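You operate a simulated robot arm through the tools that you are given. There is no shell and no other tool.

The job below is to be done with a simulated robot arm. You get a single attempt, and the scene is never put back.

JOB
Put the brake on, then unlatch both black frames and swing them open.
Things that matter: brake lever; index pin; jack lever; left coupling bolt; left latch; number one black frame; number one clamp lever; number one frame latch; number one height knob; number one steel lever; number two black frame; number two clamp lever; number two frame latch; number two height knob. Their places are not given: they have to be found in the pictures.

Only the result counts: the job must be done as asked and must still hold three seconds after the hand-in. Knocking over, shifting, dropping, spilling or breaking anything else fails it.

ROBOT AND FRAMES
A 7-joint arm with a two-finger parallel gripper, fixed in place. Base frame: the origin is at the foot of the arm, x ahead of it, y to its left, z up. Lengths are in m, angles in degrees, forces in N, time in s.
Its first joint turns from -166.0 to 166.0 degrees. Payload 4.4 kg.
The tool frame sits at the grasp point between the pads (the TCP): z along the fingers, y along the line on which they close. The tips reach 0.023 m beyond it. The gripper opens to 0.094 m. The fingers are 0.038 m wide and 0.01 m thick; the gripper's body (0.054 by 0.096 m) begins 0.039 m behind the TCP.
Orientation is that of the tool frame in the base frame, as a unit quaternion [w, x, y, z]. With the fingers straight down and closing along the base's y, the tool's x points along the base's -x, its y along +y and its z along -z.

CONTROLS
- The arm moves only by the tool send_rows. Its argument "rows" is a list of rows, each an object of numbers (a shift or turn left out is 0, a gripper value left out holds the last): "x", "y", "z": the shift along the tool's x, y, z in m; "wx", "wy", "wz": the turn, a rotation vector about the tool's x, y, z in degrees; "fingers": the finger opening in m, from 0 to 0.094. In form: [{"x": .., "y": .., "z": .., "wx": .., "wy": .., "wz": .., "fingers": ..}, ...]. A call has 1 to 20 rows; each row shifts and turns the commanded pose from where the row before left it, along the tool's axes as they then stand. Each row takes 0.2 s and may step no farther than 0.05 m and 8.6 degrees from the row before; otherwise, or with a gripper value out of range, the whole call is refused. A pose out of reach is approached as far as the arm can. The call stops where the force on the tool passes 70 N (or 10 N more than at its start, if that is more) or the arm is blocked; 0.2 s more then pass. Each finger travels about 0.072 m/s and halts on what it meets, pressing with about 35 N; the grip force reading is that of the motor and also rises with nothing between the fingers. The clock runs only during rows and for 0.2 s after the last one: add rows that do not move to give the fingers time. The reply holds the time, the measured pose of the TCP, the force on the tool along the base axes, the opening and the grip force, in the units named above and with some noise, with the torque about the TCP (base axes, N m) and any sound that the robot's microphone picked up.
- Cameras (640 x 400 px; columns grow to the right, rows downward): "scene" is fixed at [0.2208, 0.6503, 1.2251]; the picture's right is [-0.33, -0.94, 0.00], its down [-0.55, 0.19, -0.82] and it looks along [0.77, -0.27, -0.58] (base axes); focal length 217 px, centre (320, 200). "wrist" rides on the gripper at [0.086, 0.016, -0.074] in the tool frame; the picture's right is [-0.18, 0.98, 0.00], its down [-0.58, -0.11, -0.81] and it looks along [-0.79, -0.15, 0.59] (tool axes); focal length 243 px, centre (320, 200).
- camera(camera): a new picture of that camera. The clock stands still meanwhile.
- point_at(camera, pixels): for up to 12 pixels [column, row] of the newest picture of that camera ("zoom" is the newest enlarged one), the place [x, y, z] in the base frame of the surface seen there, good to about 0.002 m. The clock stands still meanwhile.
- enlarge(camera, box): a new picture of the part [left, top, right, bottom] of that camera's present view, enlarged. The clock stands still meanwhile.
- sign_off(): hands the job in; it is judged then, once.

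Unless the task says otherwise, let go and move clear before handing in.

The tools are called after ">>>" as a command line: name --argument value ..., lists and objects as JSON in quotes. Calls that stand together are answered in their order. send_rows: Moves the arm, as the interface text tells. Its arguments: {"type":"object","properties":{"rows":{"type":"array","items":{"type":"object","properties":{"x":{"type":"number"},"y":{"type":"number"},"z":{"type":"number"},"wx":{"type":"number"},"wy":{"type":"number"},"wz":{"type":"number"},"fingers":{"type":"number"}}}}},"required":["rows"]} The other tools are called the same way: camera (camera) takes a picture; point_at (camera, pixels) gives the place of the surface under pixels of a picture; enlarge (camera, box) takes an enlarged picture of a part of a camera's view; sign_off () hands the job in.

At the start:

```text
t: 0.0
ee_pos: [0.8023, 0.14, 1.1367]
orientation: [0.0, -0.001, 1.0, 0.0]
force: [0.8, 0.7, 0.6]
wrist_torque: [0.0, 0.02, -0.03]
gripper_width: 0.094
grip_force: 0.0
```

scene: 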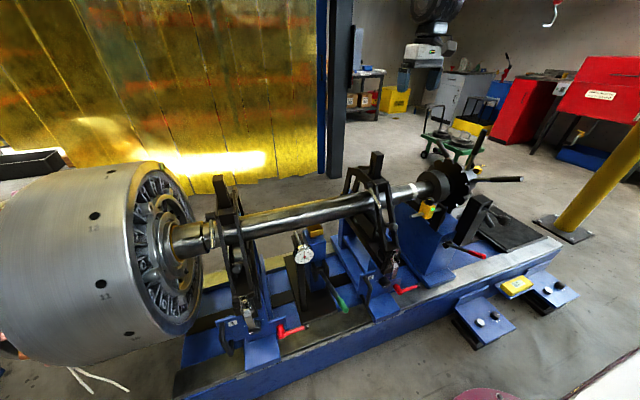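
wrist: 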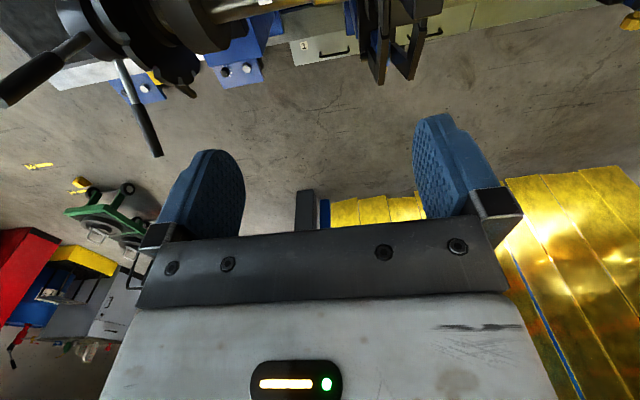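

The scene picture shows a shaft machine with two black frames near (235,240) and (370,210), red levers and a disc at (450,185). I will enlarge the important parts first.

>>> enlarge --camera "scene" --box '[160, 140, 320, 240]'

>>> enlarge --camera "scene" --box '[200, 240, 360, 380]'

>>> enlarge --camera "scene" --box '[320, 140, 440, 220]'

>>> enlarge --camera "scene" --box '[320, 210, 480, 320]'

>>> enlarge --camera "scene" --box '[400, 140, 540, 230]'

>>> enlarge --camera "scene" --box '[430, 220, 610, 350]'

```text
4.00 times, centred on (240, 190) of scene
```

zoom: 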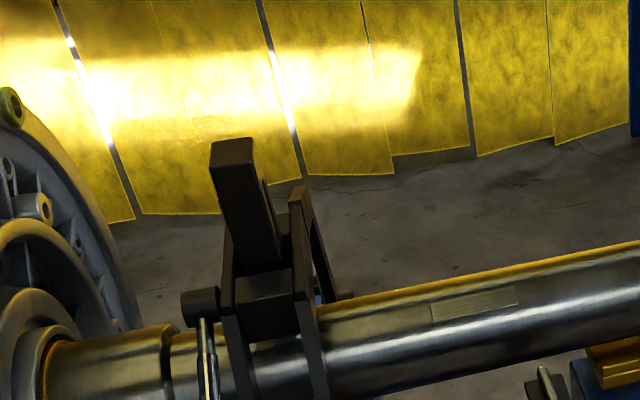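

```text
2.86 times, centred on (280, 310) of scene
```

zoom: 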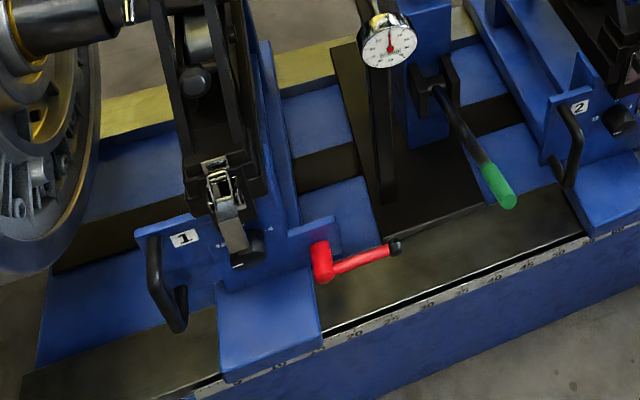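

```text
5.00 times, centred on (380, 180) of scene
```

zoom: 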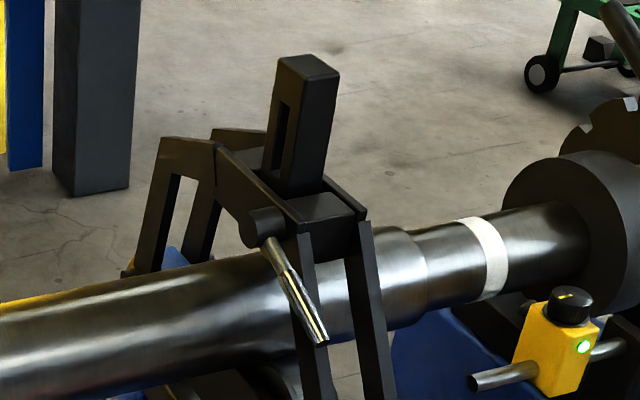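

```text
3.64 times, centred on (400, 265) of scene
```

zoom: 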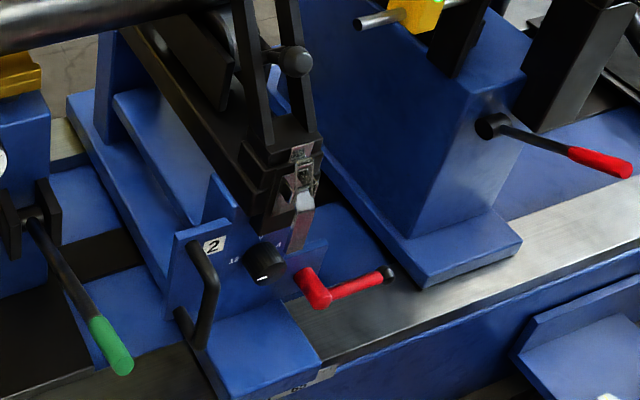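

```text
4.44 times, centred on (470, 185) of scene
```

zoom: 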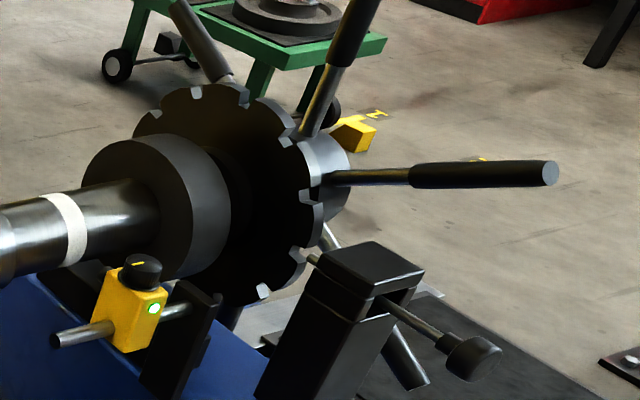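

```text
3.08 times, centred on (520, 285) of scene
```

zoom: 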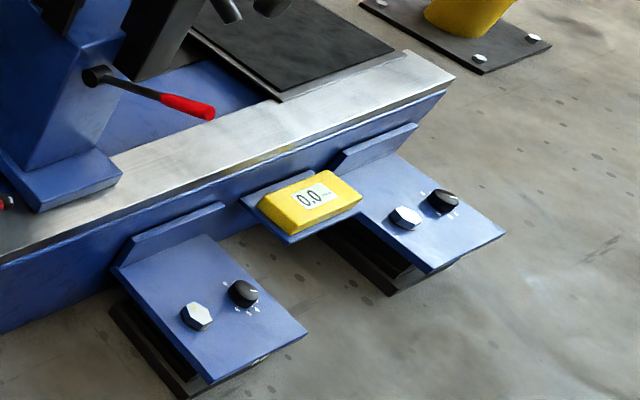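

The enlargements show frame 1 with latch near (253,318), frame 2 latch near (395,262), and a red-tipped lever on the tailstock near (470,250), likely the brake. I will measure places on these.

>>> point_at --camera "scene" --pixels '[[442, 242], [460, 249], [482, 256], [396, 251], [394, 262], [394, 272], [245, 302], [250, 318], [254, 325], [219, 180], [377, 155], [386, 275]]'

>>> enlarge --camera "scene" --box '[225, 280, 289, 340]'

>>> enlarge --camera "scene" --box '[365, 235, 429, 295]'

>>> enlarge --camera "scene" --box '[430, 220, 500, 265]'

>>> enlarge --camera "scene" --box '[200, 170, 280, 300]'

>>> enlarge --camera "scene" --box '[330, 145, 410, 275]'

```text
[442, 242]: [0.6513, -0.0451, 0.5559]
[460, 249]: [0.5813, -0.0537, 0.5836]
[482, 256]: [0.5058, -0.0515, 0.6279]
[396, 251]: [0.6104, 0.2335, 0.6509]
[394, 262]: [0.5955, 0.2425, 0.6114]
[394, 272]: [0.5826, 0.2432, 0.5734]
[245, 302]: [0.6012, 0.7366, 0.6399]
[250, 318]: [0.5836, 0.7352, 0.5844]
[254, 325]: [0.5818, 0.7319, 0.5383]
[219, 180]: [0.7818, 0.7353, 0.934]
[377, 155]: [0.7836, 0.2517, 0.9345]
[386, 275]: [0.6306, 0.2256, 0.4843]
```

```text
6.67 times, centred on (257, 310) of scene
```

zoom: 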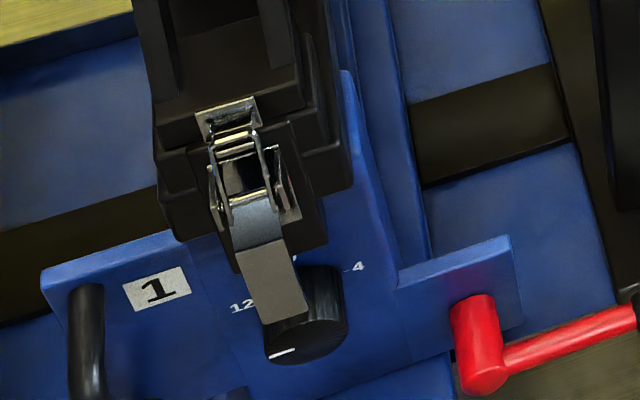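

```text
6.67 times, centred on (397, 265) of scene
```

zoom: 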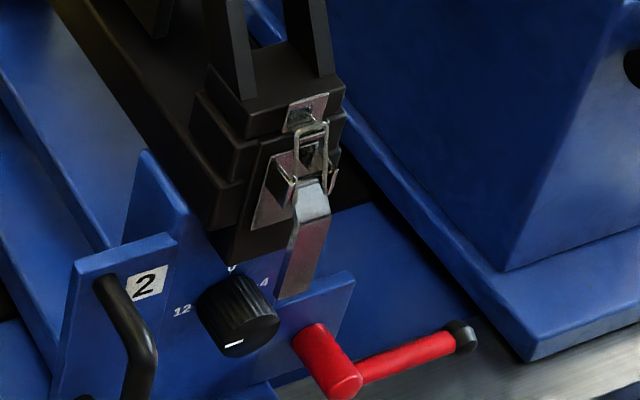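

```text
8.89 times, centred on (465, 242) of scene
```

zoom: 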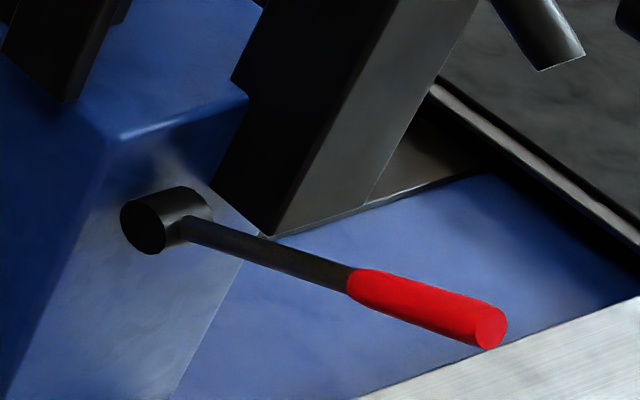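

```text
3.08 times, centred on (240, 235) of scene
```

zoom: 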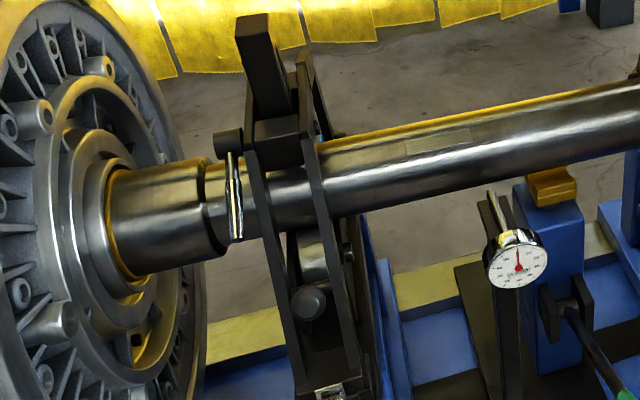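

```text
3.08 times, centred on (370, 210) of scene
```

zoom: 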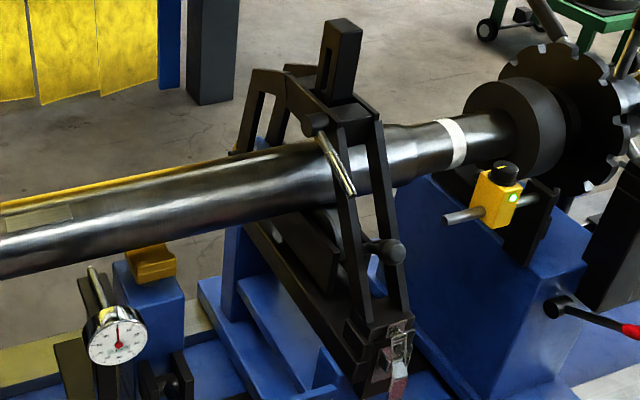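

The levers and latches look clear; the brake lever rises towards -x from its boss near (440,240). I'll measure the frame's hinge side, the floor, shaft and the other parts.

>>> point_at --camera "scene" --pixels '[[345, 205], [346, 215], [360, 180], [352, 200], [560, 350], [480, 280], [300, 215], [390, 245], [383, 195], [375, 190], [395, 225], [370, 210]]'

>>> enlarge --camera "scene" --box '[330, 160, 380, 240]'

>>> enlarge --camera "scene" --box '[440, 290, 530, 350]'

>>> enlarge --camera "scene" --box '[520, 270, 590, 320]'

>>> enlarge --camera "scene" --box '[380, 0, 480, 110]'

>>> enlarge --camera "scene" --box '[0, 300, 200, 400]'

```text
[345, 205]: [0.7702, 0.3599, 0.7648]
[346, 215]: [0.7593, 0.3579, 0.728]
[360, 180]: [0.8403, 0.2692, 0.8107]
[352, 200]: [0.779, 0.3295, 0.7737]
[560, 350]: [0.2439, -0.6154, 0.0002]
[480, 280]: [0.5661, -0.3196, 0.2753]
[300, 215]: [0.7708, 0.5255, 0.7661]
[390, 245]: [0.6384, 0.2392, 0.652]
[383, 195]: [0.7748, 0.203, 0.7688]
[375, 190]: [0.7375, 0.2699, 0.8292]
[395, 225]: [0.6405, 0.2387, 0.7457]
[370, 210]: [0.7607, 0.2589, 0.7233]
```

```text
5.00 times, centred on (355, 200) of scene
```

zoom: 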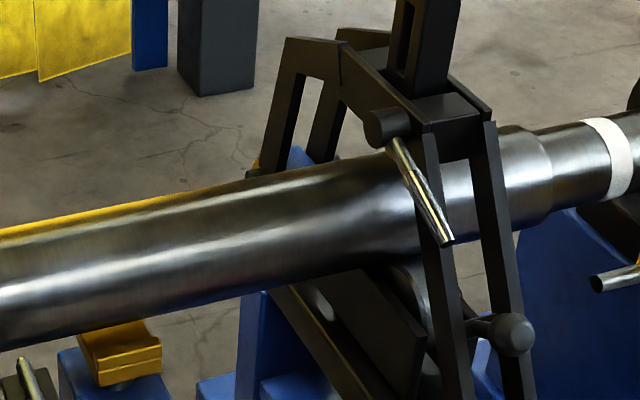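

```text
6.67 times, centred on (485, 320) of scene
```

zoom: 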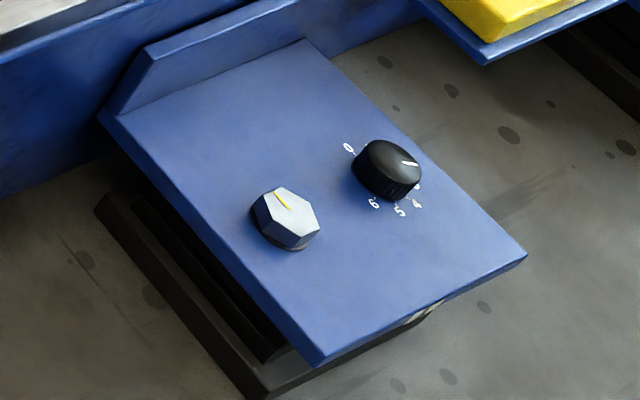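

```text
8.00 times, centred on (555, 295) of scene
```

zoom: 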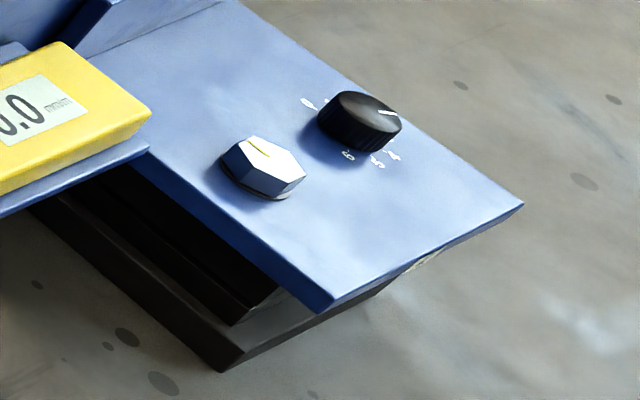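

```text
3.64 times, centred on (430, 55) of scene
```

zoom: 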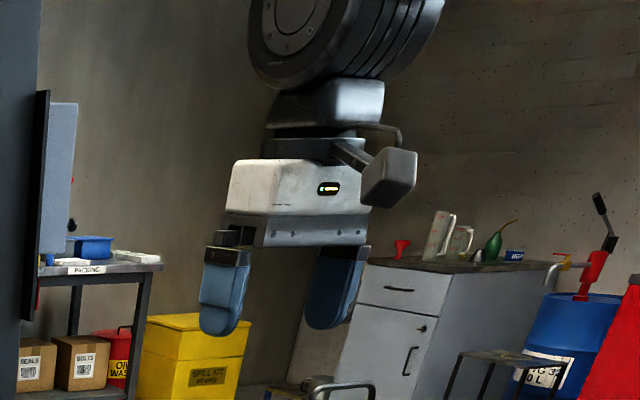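

```text
3.20 times, centred on (100, 350) of scene
```

zoom: 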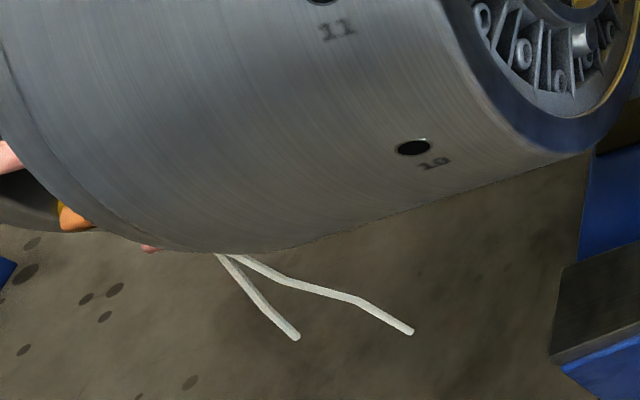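

Floor is at z≈0, the shaft is at about x=0.8, z=0.79, and the frame tops reach z≈0.935. I'll back the hand off towards the base at its present height so the wrist camera can see the brake lever.

>>> send_rows --rows '[{"x": 0.045, "y": -0.0156}, {"x": 0.045, "y": -0.0156}, {"x": 0.045, "y": -0.0156}, {"x": 0.045, "y": -0.0156}, {"x": 0.045, "y": -0.0156}, {"x": 0.045, "y": -0.0156}, {"x": 0.045, "y": -0.0156}, {"x": 0.045, "y": -0.0156}, {"x": 0.045, "y": -0.0156}]'

>>> camera --camera "wrist"

>>> camera --camera "scene"

```text
t: 2.0
ee_pos: [0.3975, -0.0021, 1.1366]
orientation: [0.0, -0.001, 1.0, 0.0]
force: [0.6, 0.0, -0.3]
wrist_torque: [0.03, -0.02, 0.0]
gripper_width: 0.094
grip_force: 0.0
```

```text
taken
```

wrist: 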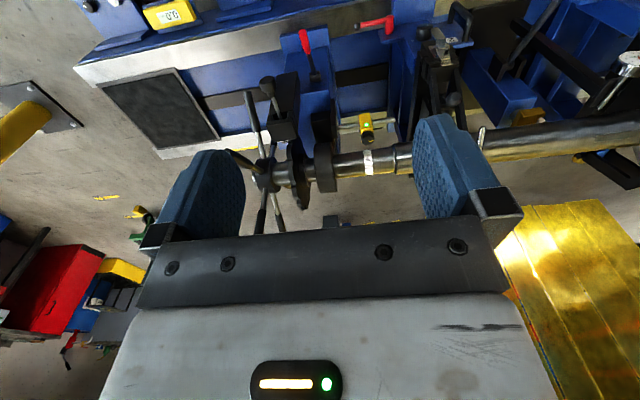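

```text
taken
```

scene: 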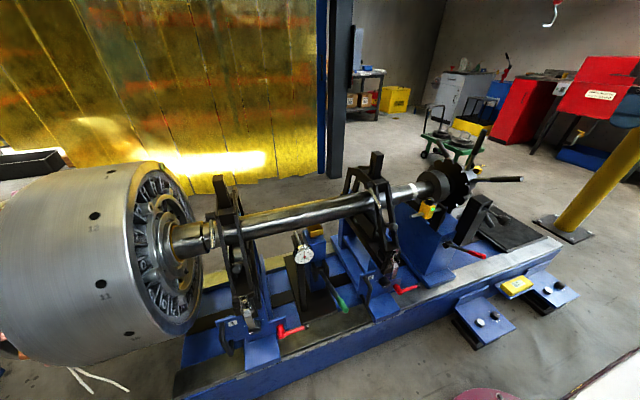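

The wrist view shows the brake lever at (308,55), frame 2 with its red clamp lever at (375,25), and the index-pin block at (285,110). I'll enlarge these.

>>> enlarge --camera "wrist" --box '[240, 0, 400, 100]'

>>> enlarge --camera "wrist" --box '[370, 0, 490, 120]'

>>> enlarge --camera "wrist" --box '[220, 70, 420, 240]'

```text
4.00 times, centred on (320, 50) of wrist
```

zoom: 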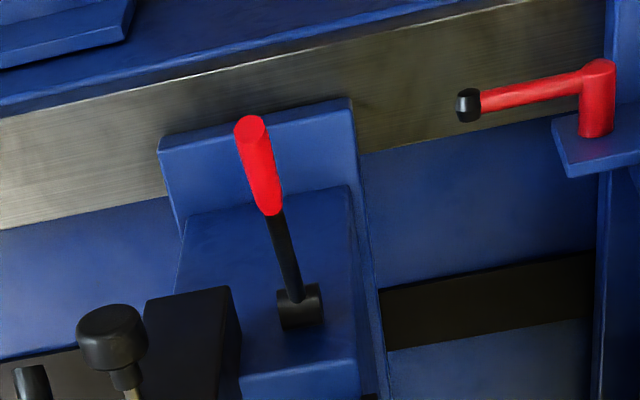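

```text
3.33 times, centred on (430, 60) of wrist
```

zoom: 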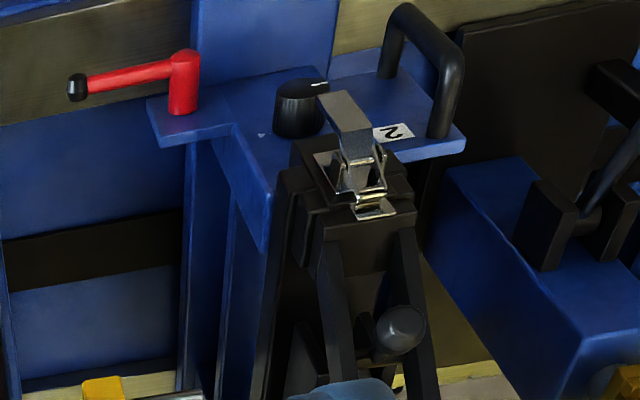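

```text
2.35 times, centred on (320, 155) of wrist
```

zoom: 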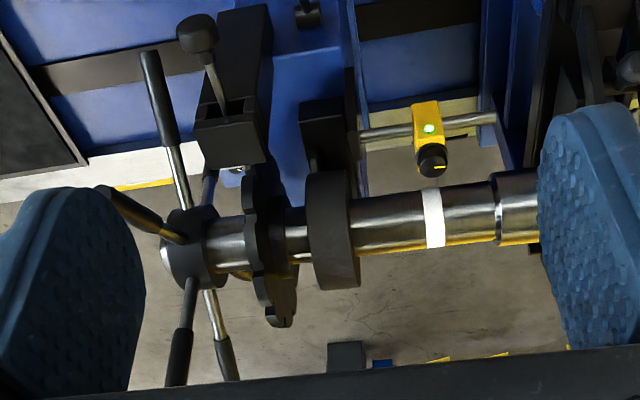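

No markings show on the brake lever, so I'll measure it precisely from this view before touching it.

>>> enlarge --camera "wrist" --box '[280, 20, 344, 90]'

>>> point_at --camera "wrist" --pixels '[[303, 32], [304, 40], [307, 50], [309, 58], [311, 68], [313, 73], [315, 77], [310, 78], [319, 77], [290, 90], [330, 70], [330, 35]]'

```text
5.71 times, centred on (312, 55) of wrist
```

zoom: 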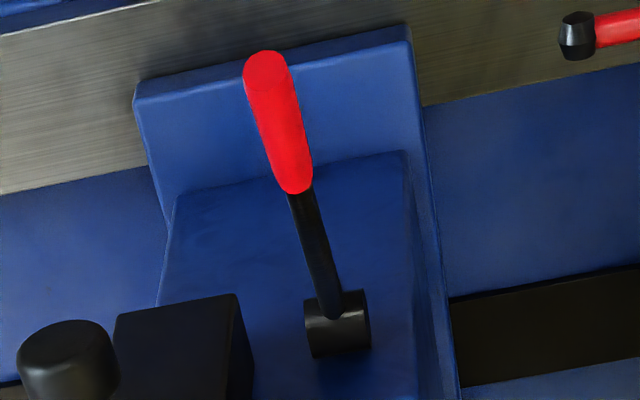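

```text
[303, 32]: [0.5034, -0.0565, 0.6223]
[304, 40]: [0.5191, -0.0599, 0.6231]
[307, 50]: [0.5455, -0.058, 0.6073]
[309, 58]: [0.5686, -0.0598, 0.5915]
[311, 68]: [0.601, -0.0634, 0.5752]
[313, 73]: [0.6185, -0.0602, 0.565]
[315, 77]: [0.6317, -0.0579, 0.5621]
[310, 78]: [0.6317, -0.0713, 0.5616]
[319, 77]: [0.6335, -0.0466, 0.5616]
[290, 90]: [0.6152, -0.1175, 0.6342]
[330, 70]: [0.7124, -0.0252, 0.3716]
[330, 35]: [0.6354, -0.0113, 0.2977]
```

The lever lies at y≈-0.058 from its boss (0.635,-0.06,0.55) to its tip (0.503,-0.057,0.622). I'll check the index-pin knob's position so that the gripper stays clear of it.

>>> point_at --camera "wrist" --pixels '[[267, 83], [262, 80], [273, 82], [270, 90], [275, 96], [250, 100], [280, 102], [297, 100], [285, 125], [299, 125], [298, 73], [340, 60]]'

>>> enlarge --camera "scene" --box '[420, 170, 540, 270]'

```text
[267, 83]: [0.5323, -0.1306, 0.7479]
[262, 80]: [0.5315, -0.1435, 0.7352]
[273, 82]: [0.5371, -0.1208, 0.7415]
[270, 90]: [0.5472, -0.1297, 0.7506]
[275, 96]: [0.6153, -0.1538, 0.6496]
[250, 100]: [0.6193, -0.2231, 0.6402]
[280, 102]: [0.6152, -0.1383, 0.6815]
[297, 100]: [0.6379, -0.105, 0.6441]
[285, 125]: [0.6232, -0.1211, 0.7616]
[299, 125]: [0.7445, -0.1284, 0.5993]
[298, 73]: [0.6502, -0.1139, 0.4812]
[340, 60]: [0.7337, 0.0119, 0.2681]
```

```text
4.00 times, centred on (480, 220) of scene
```

zoom: 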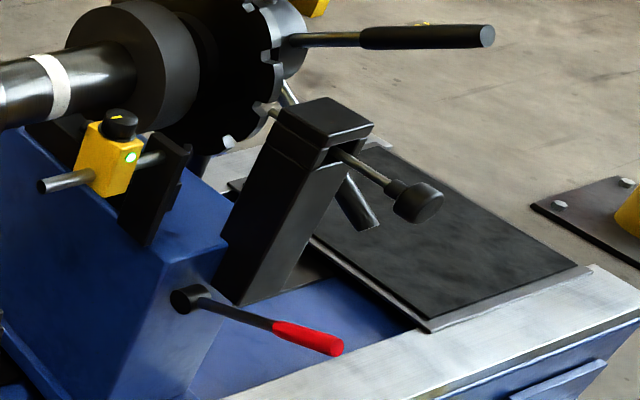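

The index-pin knob sits at (0.535,-0.13,0.745), so I'll tilt the hand 25° to keep the wrist away from it. The first stop is a point 0.1 m short of the brake lever's red grip.

>>> send_rows --rows '[{"wy": -8.3333, "fingers": 0.06}, {"wy": -8.3333}, {"wy": -8.3334}, {"x": 0.01041, "y": -0.00559, "z": 0.04321}, {"x": 0.01041, "y": -0.00559, "z": 0.04321}, {"x": 0.01041, "y": -0.00559, "z": 0.04321}, {"x": 0.01041, "y": -0.00559, "z": 0.04321}, {"x": 0.01041, "y": -0.00559, "z": 0.04321}, {"x": 0.01041, "y": -0.00559, "z": 0.04321}, {"x": 0.01041, "y": -0.00559, "z": 0.04321}, {"x": 0.01041, "y": -0.00559, "z": 0.04321}, {"x": 0.01041, "y": -0.00559, "z": 0.04321}, {"x": 0.01041, "y": -0.00559, "z": 0.04321}]'

>>> camera --camera "wrist"

>>> camera --camera "scene"

```text
t: 4.8
ee_pos: [0.4852, -0.0595, 0.7029]
orientation: [0.218, 0.0, 0.976, 0.0]
force: [-0.1, 0.0, 0.6]
wrist_torque: [-0.02, 0.02, 0.01]
gripper_width: 0.0602
grip_force: 0.0
```

```text
taken
```

wrist: 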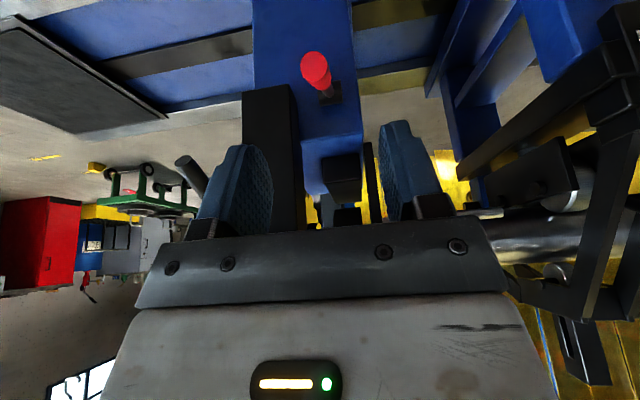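

```text
taken
```

scene: 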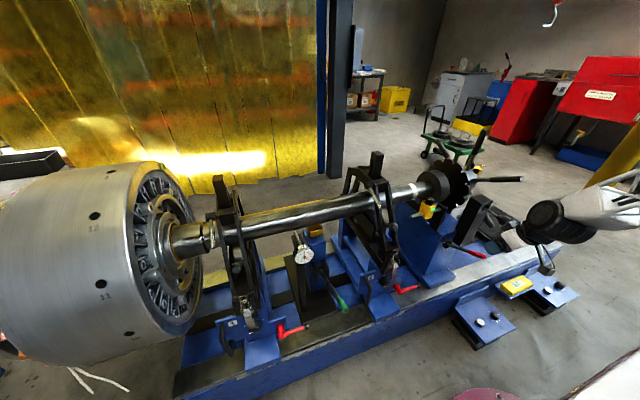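

The hand hovers in front of the brake lever, whose red grip shows at (316,70) in the wrist view. I'll check clearance around the index-pin knob before going in.

>>> enlarge --camera "scene" --box '[430, 160, 590, 280]'

>>> point_at --camera "wrist" --pixels '[[316, 70], [312, 60], [325, 88], [328, 98]]'

```text
3.33 times, centred on (510, 220) of scene
```

zoom: 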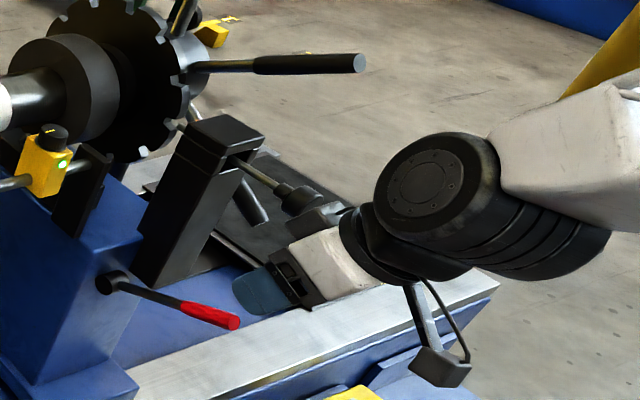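

```text
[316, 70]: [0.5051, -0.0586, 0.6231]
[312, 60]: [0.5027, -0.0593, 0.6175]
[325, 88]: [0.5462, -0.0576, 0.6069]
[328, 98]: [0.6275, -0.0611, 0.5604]
```

The grey piece near (505,214) in the scene view looks close to the index-pin knob. I'll measure it.

>>> point_at --camera "scene" --pixels '[[499, 215], [506, 213], [512, 212], [516, 210], [506, 209], [500, 206], [510, 222], [496, 220], [490, 232], [507, 234], [520, 228], [525, 220]]'

>>> enlarge --camera "scene" --box '[480, 195, 540, 245]'

```text
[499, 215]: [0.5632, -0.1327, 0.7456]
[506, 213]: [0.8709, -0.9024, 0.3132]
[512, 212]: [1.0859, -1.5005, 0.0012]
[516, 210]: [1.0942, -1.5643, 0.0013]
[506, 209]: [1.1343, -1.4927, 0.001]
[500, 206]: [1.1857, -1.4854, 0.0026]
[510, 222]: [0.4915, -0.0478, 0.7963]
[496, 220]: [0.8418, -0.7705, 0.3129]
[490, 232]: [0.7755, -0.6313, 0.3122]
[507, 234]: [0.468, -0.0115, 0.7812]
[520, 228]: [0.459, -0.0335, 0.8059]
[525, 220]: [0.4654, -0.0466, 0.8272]
```

```text
8.00 times, centred on (510, 220) of scene
```

zoom: 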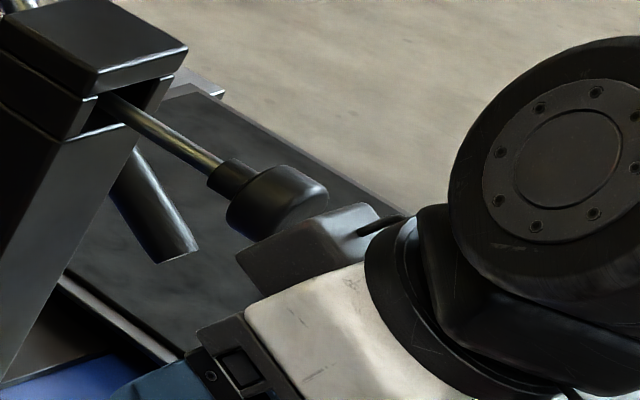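

A grey box rides on the gripper's far side at about (310,245) of this enlargement. I'll get its extent.

>>> point_at --camera "zoom" --pixels '[[245, 260], [265, 285], [320, 240], [370, 210], [395, 220], [330, 265], [290, 190], [300, 215], [245, 225], [350, 300], [225, 330], [480, 130]]'

```text
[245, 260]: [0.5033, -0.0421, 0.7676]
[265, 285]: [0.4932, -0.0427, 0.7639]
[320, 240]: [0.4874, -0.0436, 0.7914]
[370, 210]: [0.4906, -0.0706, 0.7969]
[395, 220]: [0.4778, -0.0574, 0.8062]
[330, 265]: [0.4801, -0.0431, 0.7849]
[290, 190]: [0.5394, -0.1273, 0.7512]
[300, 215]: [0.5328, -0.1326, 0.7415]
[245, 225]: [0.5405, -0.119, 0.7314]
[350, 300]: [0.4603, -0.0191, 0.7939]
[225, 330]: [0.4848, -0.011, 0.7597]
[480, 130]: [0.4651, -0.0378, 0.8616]
```

There is enough room: the box stays at y>-0.08 while the knob starts at y=-0.118. I'll advance onto the lever's grip and close the fingers on it.

>>> send_rows --rows '[{"x": 0.0013, "z": 0.0264}, {"x": 0.0013, "y": 0.0005, "z": 0.0264}, {"x": 0.0013, "y": 0.0005, "z": 0.0264}, {"x": 0.0014, "z": 0.0263}, {"fingers": 0.06}]'

>>> camera --camera "wrist"

>>> enlarge --camera "scene" --box '[430, 190, 550, 280]'

```text
t: 6.0
ee_pos: [0.5252, -0.0558, 0.6036]
orientation: [0.216, -0.002, 0.976, 0.0]
force: [-0.1, -0.2, -0.2]
wrist_torque: [0.0, 0.0, -0.02]
gripper_width: 0.0601
grip_force: 0.0
```

```text
taken
```

wrist: 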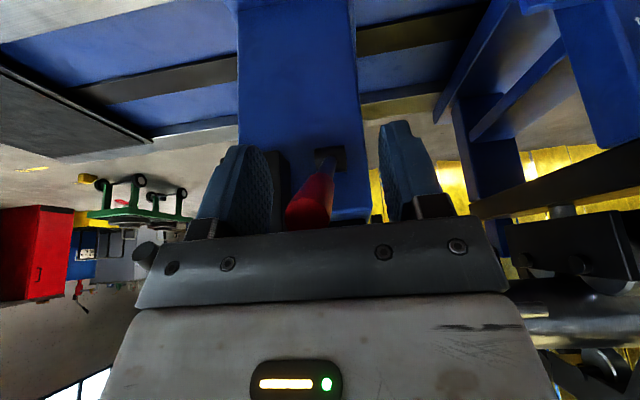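

```text
4.44 times, centred on (490, 235) of scene
```

zoom: 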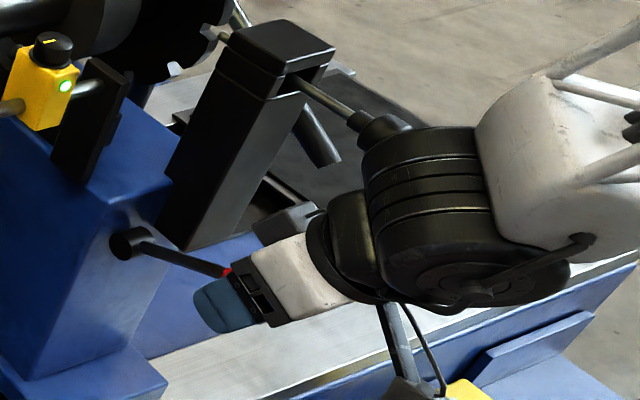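

The lever sits between the fingers, but the wrist joint appears near the index-pin knob at (385,125) of the enlargement. I'll measure that gap before closing.

>>> point_at --camera "zoom" --pixels '[[370, 150], [380, 140], [420, 135], [470, 130], [400, 165], [380, 125], [400, 122], [360, 190], [355, 120], [470, 160], [440, 180], [480, 290]]'

```text
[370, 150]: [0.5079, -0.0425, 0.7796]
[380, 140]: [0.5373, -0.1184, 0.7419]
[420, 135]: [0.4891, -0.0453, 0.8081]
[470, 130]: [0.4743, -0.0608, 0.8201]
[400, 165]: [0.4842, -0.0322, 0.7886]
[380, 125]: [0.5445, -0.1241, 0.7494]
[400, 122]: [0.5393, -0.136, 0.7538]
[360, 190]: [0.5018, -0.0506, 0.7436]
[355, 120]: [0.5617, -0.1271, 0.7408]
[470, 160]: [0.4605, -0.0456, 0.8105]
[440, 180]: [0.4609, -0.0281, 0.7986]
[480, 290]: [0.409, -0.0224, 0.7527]
```

The gap is a couple of centimetres, so I'll tilt the hand another 15° away from the knob, then close on the lever.

>>> send_rows --rows '[{"wy": -7.5}, {"wy": -7.5}, {"y": -0.003}, {"fingers": 0.0}, {}, {}, {}]'

>>> camera --camera "wrist"

>>> enlarge --camera "scene" --box '[430, 190, 550, 280]'

```text
t: 7.3
ee_pos: [0.5248, -0.0577, 0.6029]
orientation: [0.313, 0.003, 0.95, 0.012]
force: [5.3, -69.3, -11.8]
wrist_torque: [-0.17, 0.25, -1.56]
gripper_width: 0.0197
grip_force: 35.2
out of reach, approached as far as the arm can: row 1
stopped in row 6: the force on the tool passed its limit at 70 N (the readings are from after the stop); the commanded pose is now the measured one
```

```text
taken
```

wrist: 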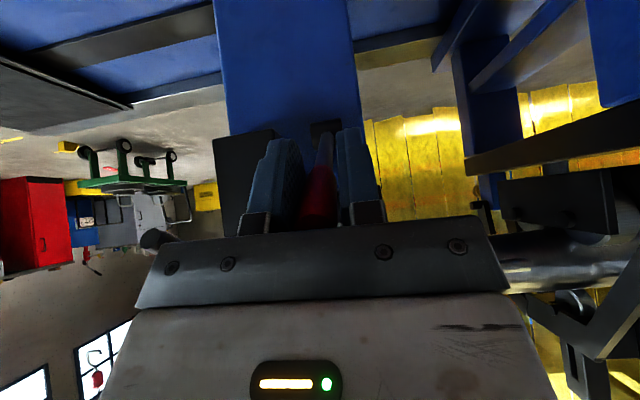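

```text
4.44 times, centred on (490, 235) of scene
```

zoom: 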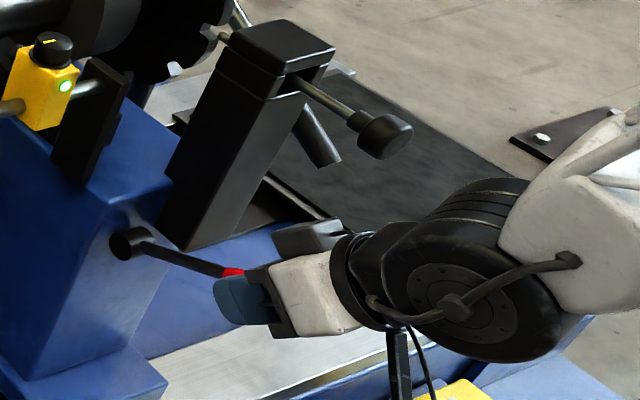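

The fingers met the lever (opening 0.0197) but off centre, giving -69 N sideways. I'll release, recentre and close again more gently.

>>> send_rows --rows '[{"fingers": 0.04}, {}, {}]'

>>> enlarge --camera "wrist" --box '[220, 110, 420, 235]'

```text
t: 8.1
ee_pos: [0.5255, -0.0568, 0.6028]
orientation: [0.313, 0.001, 0.95, 0.013]
force: [0.4, 0.2, 1.1]
wrist_torque: [0.05, 0.01, -0.02]
gripper_width: 0.0399
grip_force: 0.1
```

```text
3.20 times, centred on (320, 172) of wrist
```

zoom: 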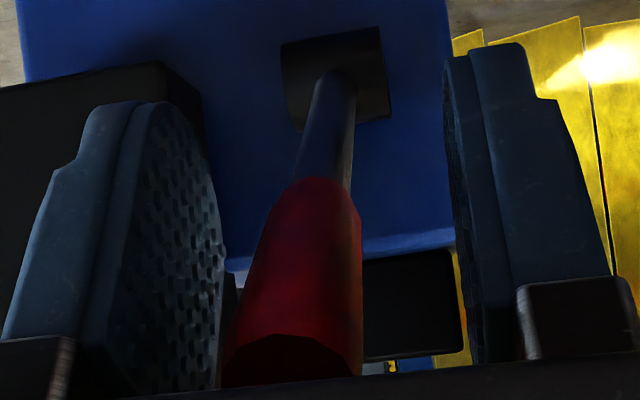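

The lever sits about 4 mm to the -y side of the finger midline (lever at (305,260), pads at 220 and 455). I'll shift and close.

>>> send_rows --rows '[{"y": -0.0035}, {"fingers": 0.024}, {"fingers": 0.022}, {"fingers": 0.018}, {"fingers": 0.015}]'

```text
t: 9.3
ee_pos: [0.5258, -0.0588, 0.6026]
orientation: [0.313, 0.001, 0.95, 0.013]
force: [0.2, 6.8, -1.3]
wrist_torque: [-0.11, -0.03, -0.14]
gripper_width: 0.0176
grip_force: 3.1
```

The lever is held lightly at 0.0176 opening. I'll try pushing it down about 5° along its arc and read the forces.

>>> send_rows --rows '[{"x": 0.0053, "z": 0.0026}, {"x": 0.0053, "z": 0.0026}, {}]'

```text
t: 10.1
ee_pos: [0.5203, -0.0592, 0.5924]
orientation: [0.313, 0.001, 0.95, 0.013]
force: [-0.7, -1.9, 3.4]
wrist_torque: [-0.79, -0.36, -1.61]
gripper_width: 0.0167
grip_force: 45.2
```

The hand moved down 1 cm with little force; I'll look to see whether the lever went along.

>>> enlarge --camera "scene" --box '[430, 190, 550, 280]'

>>> camera --camera "wrist"

```text
4.44 times, centred on (490, 235) of scene
```

zoom: 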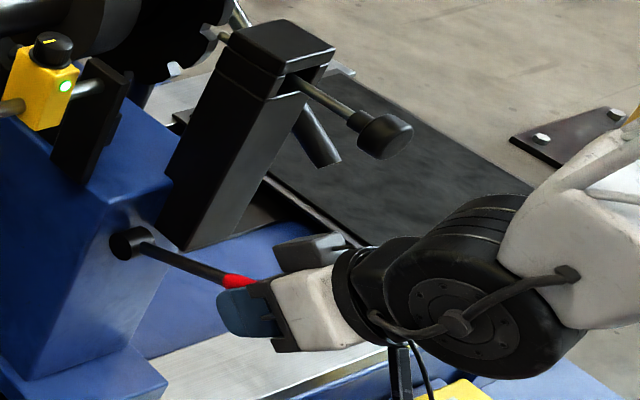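

```text
taken
```

wrist: 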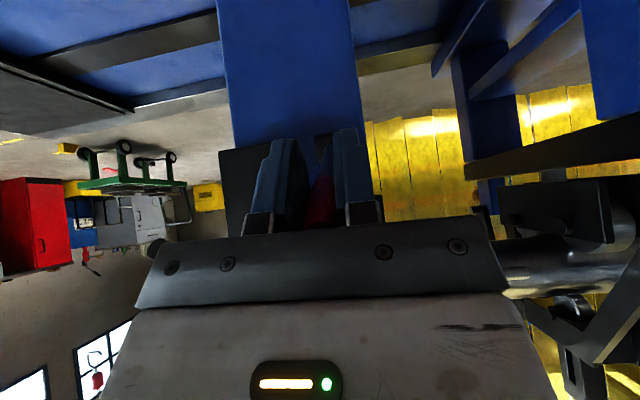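

The lever followed: its line now drops from (130,243) to (235,280) in the enlargement, more than before. I'll carry on down along the arc.

>>> send_rows --rows '[{"x": 0.0098, "z": 0.0065}, {"x": 0.0092, "z": 0.0072}, {"x": 0.0086, "z": 0.0081}, {"x": 0.0078, "z": 0.0088}, {}]'

>>> enlarge --camera "scene" --box '[430, 190, 550, 280]'

```text
t: 11.3
ee_pos: [0.5096, -0.06, 0.5475]
orientation: [0.313, 0.0, 0.95, 0.013]
force: [-2.5, -6.9, -0.8]
wrist_torque: [0.12, -0.06, -0.09]
gripper_width: 0.0181
grip_force: 3.4
```

```text
4.44 times, centred on (490, 235) of scene
```

zoom: 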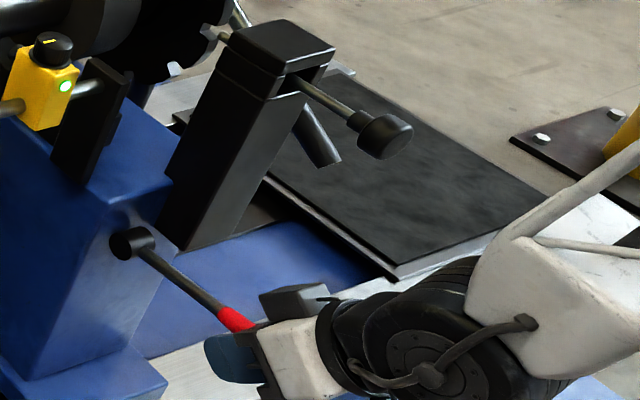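

The lever is now about level and still moves freely. I'll continue down in small steps, watching for the stop.

>>> send_rows --rows '[{"x": 0.0071, "z": 0.0094}, {"x": 0.0062, "z": 0.01}, {"x": 0.0053, "z": 0.0105}, {"x": 0.0043, "z": 0.0109}, {}]'

>>> enlarge --camera "scene" --box '[430, 190, 550, 280]'

```text
t: 12.5
ee_pos: [0.5166, -0.0575, 0.5026]
orientation: [0.311, 0.002, 0.95, 0.019]
force: [-0.5, 0.0, -4.2]
wrist_torque: [0.01, 0.4, 0.05]
gripper_width: 0.0164
grip_force: 32.2
out of reach, approached as far as the arm can: row 4
```

```text
4.44 times, centred on (490, 235) of scene
```

zoom: 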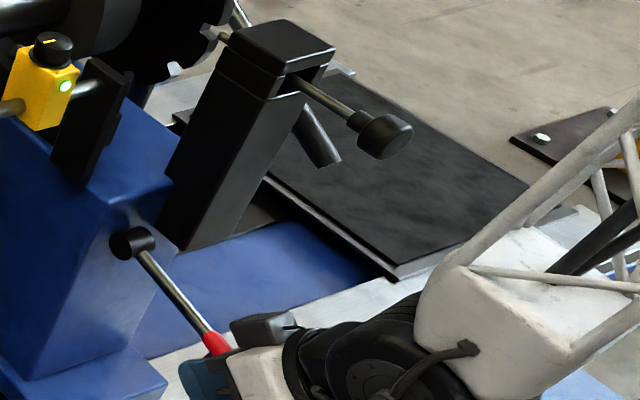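

The arm reports it is near its reach limit in this tilt, with the lever about 16° below level and no stop felt yet. I'll loosen, tilt the hand back to about 20°, and look again.

>>> send_rows --rows '[{"fingers": 0.03}, {"fingers": 0.03}, {"wy": 8}, {"wy": 8}, {}]'

>>> enlarge --camera "scene" --box '[430, 190, 550, 280]'

>>> enlarge --camera "wrist" --box '[220, 90, 420, 235]'

```text
t: 13.7
ee_pos: [0.5166, -0.0599, 0.5032]
orientation: [0.178, -0.002, 0.984, 0.013]
force: [0.6, -0.6, 0.3]
wrist_torque: [0.0, 0.0, 0.01]
gripper_width: 0.0299
grip_force: 0.0
```

```text
4.44 times, centred on (490, 235) of scene
```

zoom: 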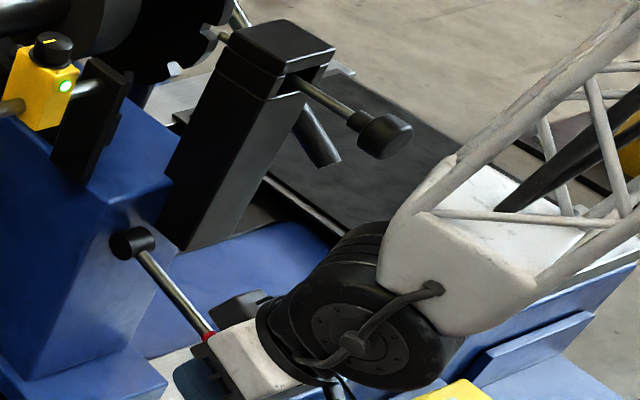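

```text
2.76 times, centred on (320, 162) of wrist
```

zoom: 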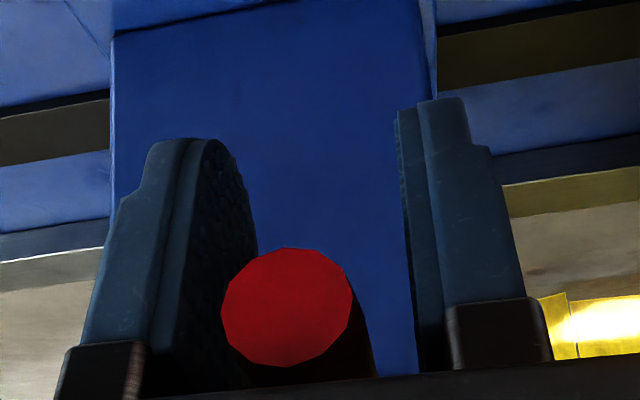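

The lever stays where it was left. I'll regrip it and keep lowering along the arc.

>>> send_rows --rows '[{"y": -0.0015}, {"fingers": 0.022}, {"fingers": 0.018}, {"fingers": 0.014}, {"fingers": 0.012}]'

```text
t: 14.9
ee_pos: [0.5172, -0.0613, 0.5018]
orientation: [0.178, -0.001, 0.984, 0.012]
force: [1.2, 14.7, 0.8]
wrist_torque: [-0.26, -0.05, -0.27]
gripper_width: 0.0188
grip_force: 7.3
```

Held again at 0.0188 opening. I'll go on down by about 10° more and check.

>>> send_rows --rows '[{"x": 0.0003, "y": 0.0005, "z": 0.0125}, {"x": -0.0008, "z": 0.0116}, {}]'

>>> enlarge --camera "scene" --box '[430, 190, 550, 280]'

```text
t: 15.7
ee_pos: [0.5248, -0.0592, 0.4794]
orientation: [0.179, -0.001, 0.984, 0.013]
force: [-2.8, 12.7, -2.6]
wrist_torque: [-0.45, -0.03, 0.12]
gripper_width: 0.0173
grip_force: 6.1
```

```text
4.44 times, centred on (490, 235) of scene
```

zoom: 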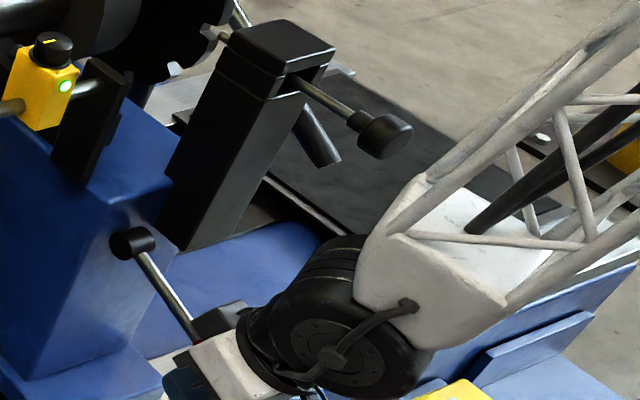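

Still moving freely at about 27° below level. I'll continue another 15°.

>>> send_rows --rows '[{"x": -0.0019, "z": 0.0115}, {"x": -0.0028, "z": 0.0113}, {"x": -0.0035, "z": 0.011}, {}]'

>>> enlarge --camera "scene" --box '[430, 190, 550, 280]'

```text
t: 16.1
ee_pos: [0.5294, -0.0598, 0.4746]
orientation: [0.178, 0.0, 0.984, 0.012]
force: [-41.7, 2.3, 67.4]
wrist_torque: [0.1, -2.86, -0.36]
gripper_width: 0.017
grip_force: 5.5
stopped in row 1: the force on the tool passed its limit at 126 N (the readings are from after the stop); the commanded pose is now the measured one
```

```text
4.44 times, centred on (490, 235) of scene
```

zoom: 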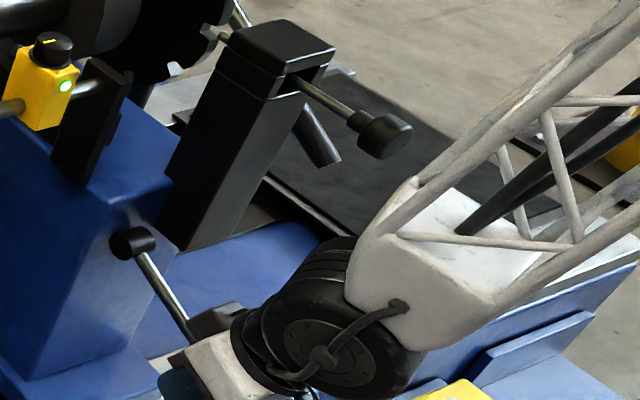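

The lever met a hard stop near 29° below level, with the force square to the lever, so it has swung from one end of travel to the other. I'll let go and back away, then see whether it stays.

>>> send_rows --rows '[{"x": 0.0002, "z": -0.001, "fingers": 0.05}, {}, {}, {"z": -0.03}, {"z": -0.04}, {"x": 0.03, "z": -0.03}, {"x": 0.03, "z": -0.03}, {}]'

>>> enlarge --camera "scene" --box '[430, 190, 550, 280]'

>>> camera --camera "wrist"

```text
t: 17.9
ee_pos: [0.4269, -0.0629, 0.5757]
orientation: [0.178, -0.001, 0.984, 0.012]
force: [-0.1, 0.0, 0.3]
wrist_torque: [0.05, 0.01, -0.04]
gripper_width: 0.0501
grip_force: 0.0
```

```text
4.44 times, centred on (490, 235) of scene
```

zoom: 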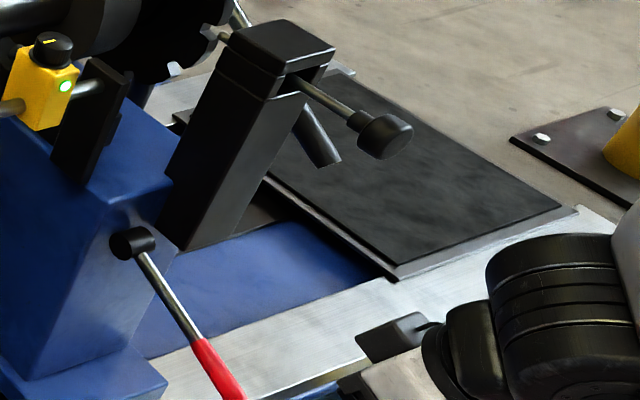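

```text
taken
```

wrist: 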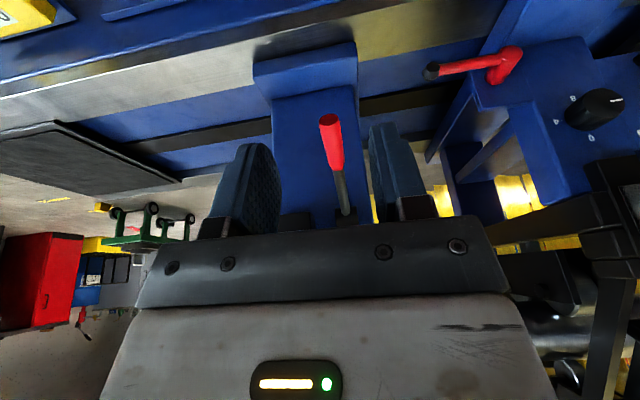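

The brake lever stays down after release. Now I'll move the hand up and across to view frame 2's latch closely.

>>> send_rows --rows '[{"x": -0.00255, "y": 0.0354, "z": -0.0236}, {"x": -0.00255, "y": 0.0354, "z": -0.0236}, {"x": -0.00255, "y": 0.0354, "z": -0.0236}, {"x": -0.00255, "y": 0.0354, "z": -0.0236}, {"x": -0.00255, "y": 0.0354, "z": -0.0236}, {"x": -0.00255, "y": 0.0354, "z": -0.0236}, {"x": -0.00255, "y": 0.0354, "z": -0.0236}, {"x": -0.00255, "y": 0.0354, "z": -0.0236}, {}]'

>>> camera --camera "wrist"

>>> camera --camera "scene"

```text
t: 19.9
ee_pos: [0.3781, 0.2149, 0.7671]
orientation: [0.178, 0.0, 0.984, 0.013]
force: [0.3, 0.8, -0.6]
wrist_torque: [-0.01, -0.01, 0.01]
gripper_width: 0.05
grip_force: 0.1
```

```text
taken
```

wrist: 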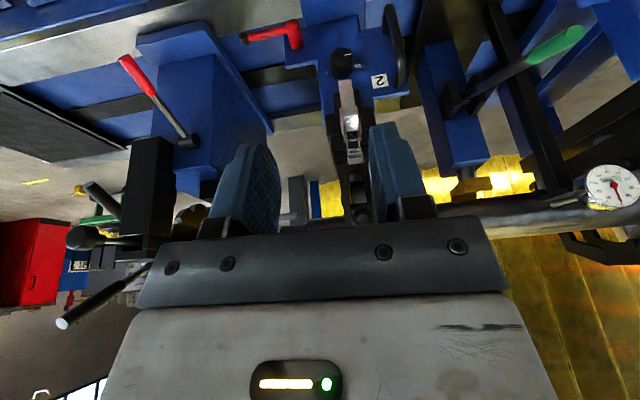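

```text
taken
```

scene: 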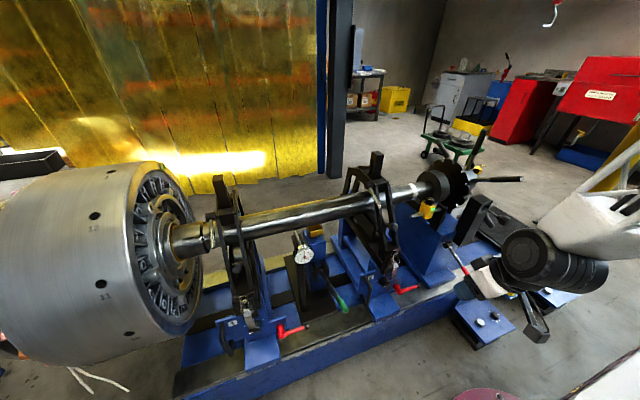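

Frame 2's latch shows at about (348,110) in the wrist view. I'll enlarge and measure it.

>>> enlarge --camera "wrist" --box '[310, 60, 390, 180]'

>>> point_at --camera "wrist" --pixels '[[344, 82], [346, 90], [347, 98], [348, 105], [350, 115], [351, 122], [352, 130], [353, 140], [354, 150], [355, 157], [341, 60], [330, 70]]'

```text
3.33 times, centred on (350, 120) of wrist
```

zoom: 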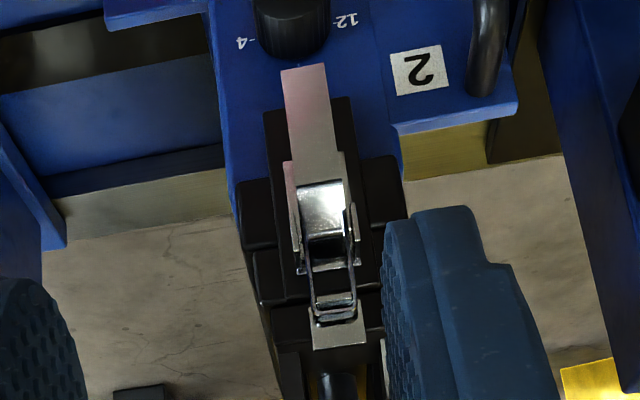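

```text
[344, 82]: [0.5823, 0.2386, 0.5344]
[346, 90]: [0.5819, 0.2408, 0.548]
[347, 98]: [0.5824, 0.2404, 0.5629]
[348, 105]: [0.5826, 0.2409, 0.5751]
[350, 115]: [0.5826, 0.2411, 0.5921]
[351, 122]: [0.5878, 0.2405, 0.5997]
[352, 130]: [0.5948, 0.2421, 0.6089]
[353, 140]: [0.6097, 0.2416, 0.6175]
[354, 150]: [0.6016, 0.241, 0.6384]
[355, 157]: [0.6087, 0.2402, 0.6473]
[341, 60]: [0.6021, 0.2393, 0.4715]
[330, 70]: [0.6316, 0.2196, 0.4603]
```

The handle of latch 2 hangs from z≈0.59 to z≈0.53 at x=0.582, about 13 mm wide and standing off the block. I'll now find the hinge side of both frames from the scene view.

>>> enlarge --camera "scene" --box '[330, 150, 400, 210]'

>>> point_at --camera "zoom" --pixels '[[170, 130], [160, 200], [145, 260], [135, 285], [215, 150], [240, 130], [225, 215], [290, 240], [350, 80], [420, 240], [470, 250], [400, 300]]'

```text
6.67 times, centred on (365, 180) of scene
```

zoom: 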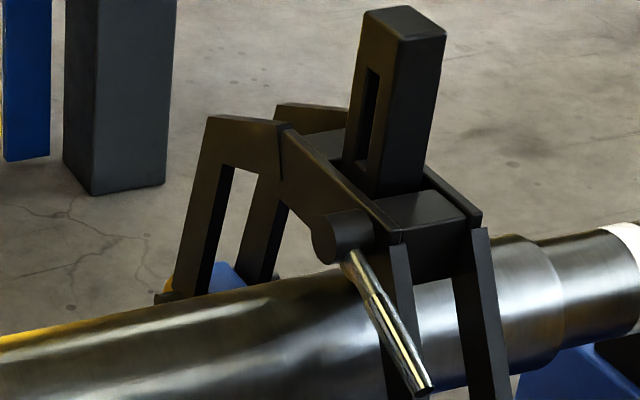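

```text
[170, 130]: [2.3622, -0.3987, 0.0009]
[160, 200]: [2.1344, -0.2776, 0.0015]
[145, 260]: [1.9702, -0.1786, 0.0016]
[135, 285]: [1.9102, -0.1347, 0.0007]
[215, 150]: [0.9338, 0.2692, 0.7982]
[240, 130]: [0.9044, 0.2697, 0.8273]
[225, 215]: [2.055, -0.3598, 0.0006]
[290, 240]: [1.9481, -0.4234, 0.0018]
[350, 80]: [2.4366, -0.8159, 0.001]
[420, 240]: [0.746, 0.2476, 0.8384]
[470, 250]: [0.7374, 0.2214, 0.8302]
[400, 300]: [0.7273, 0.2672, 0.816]
```

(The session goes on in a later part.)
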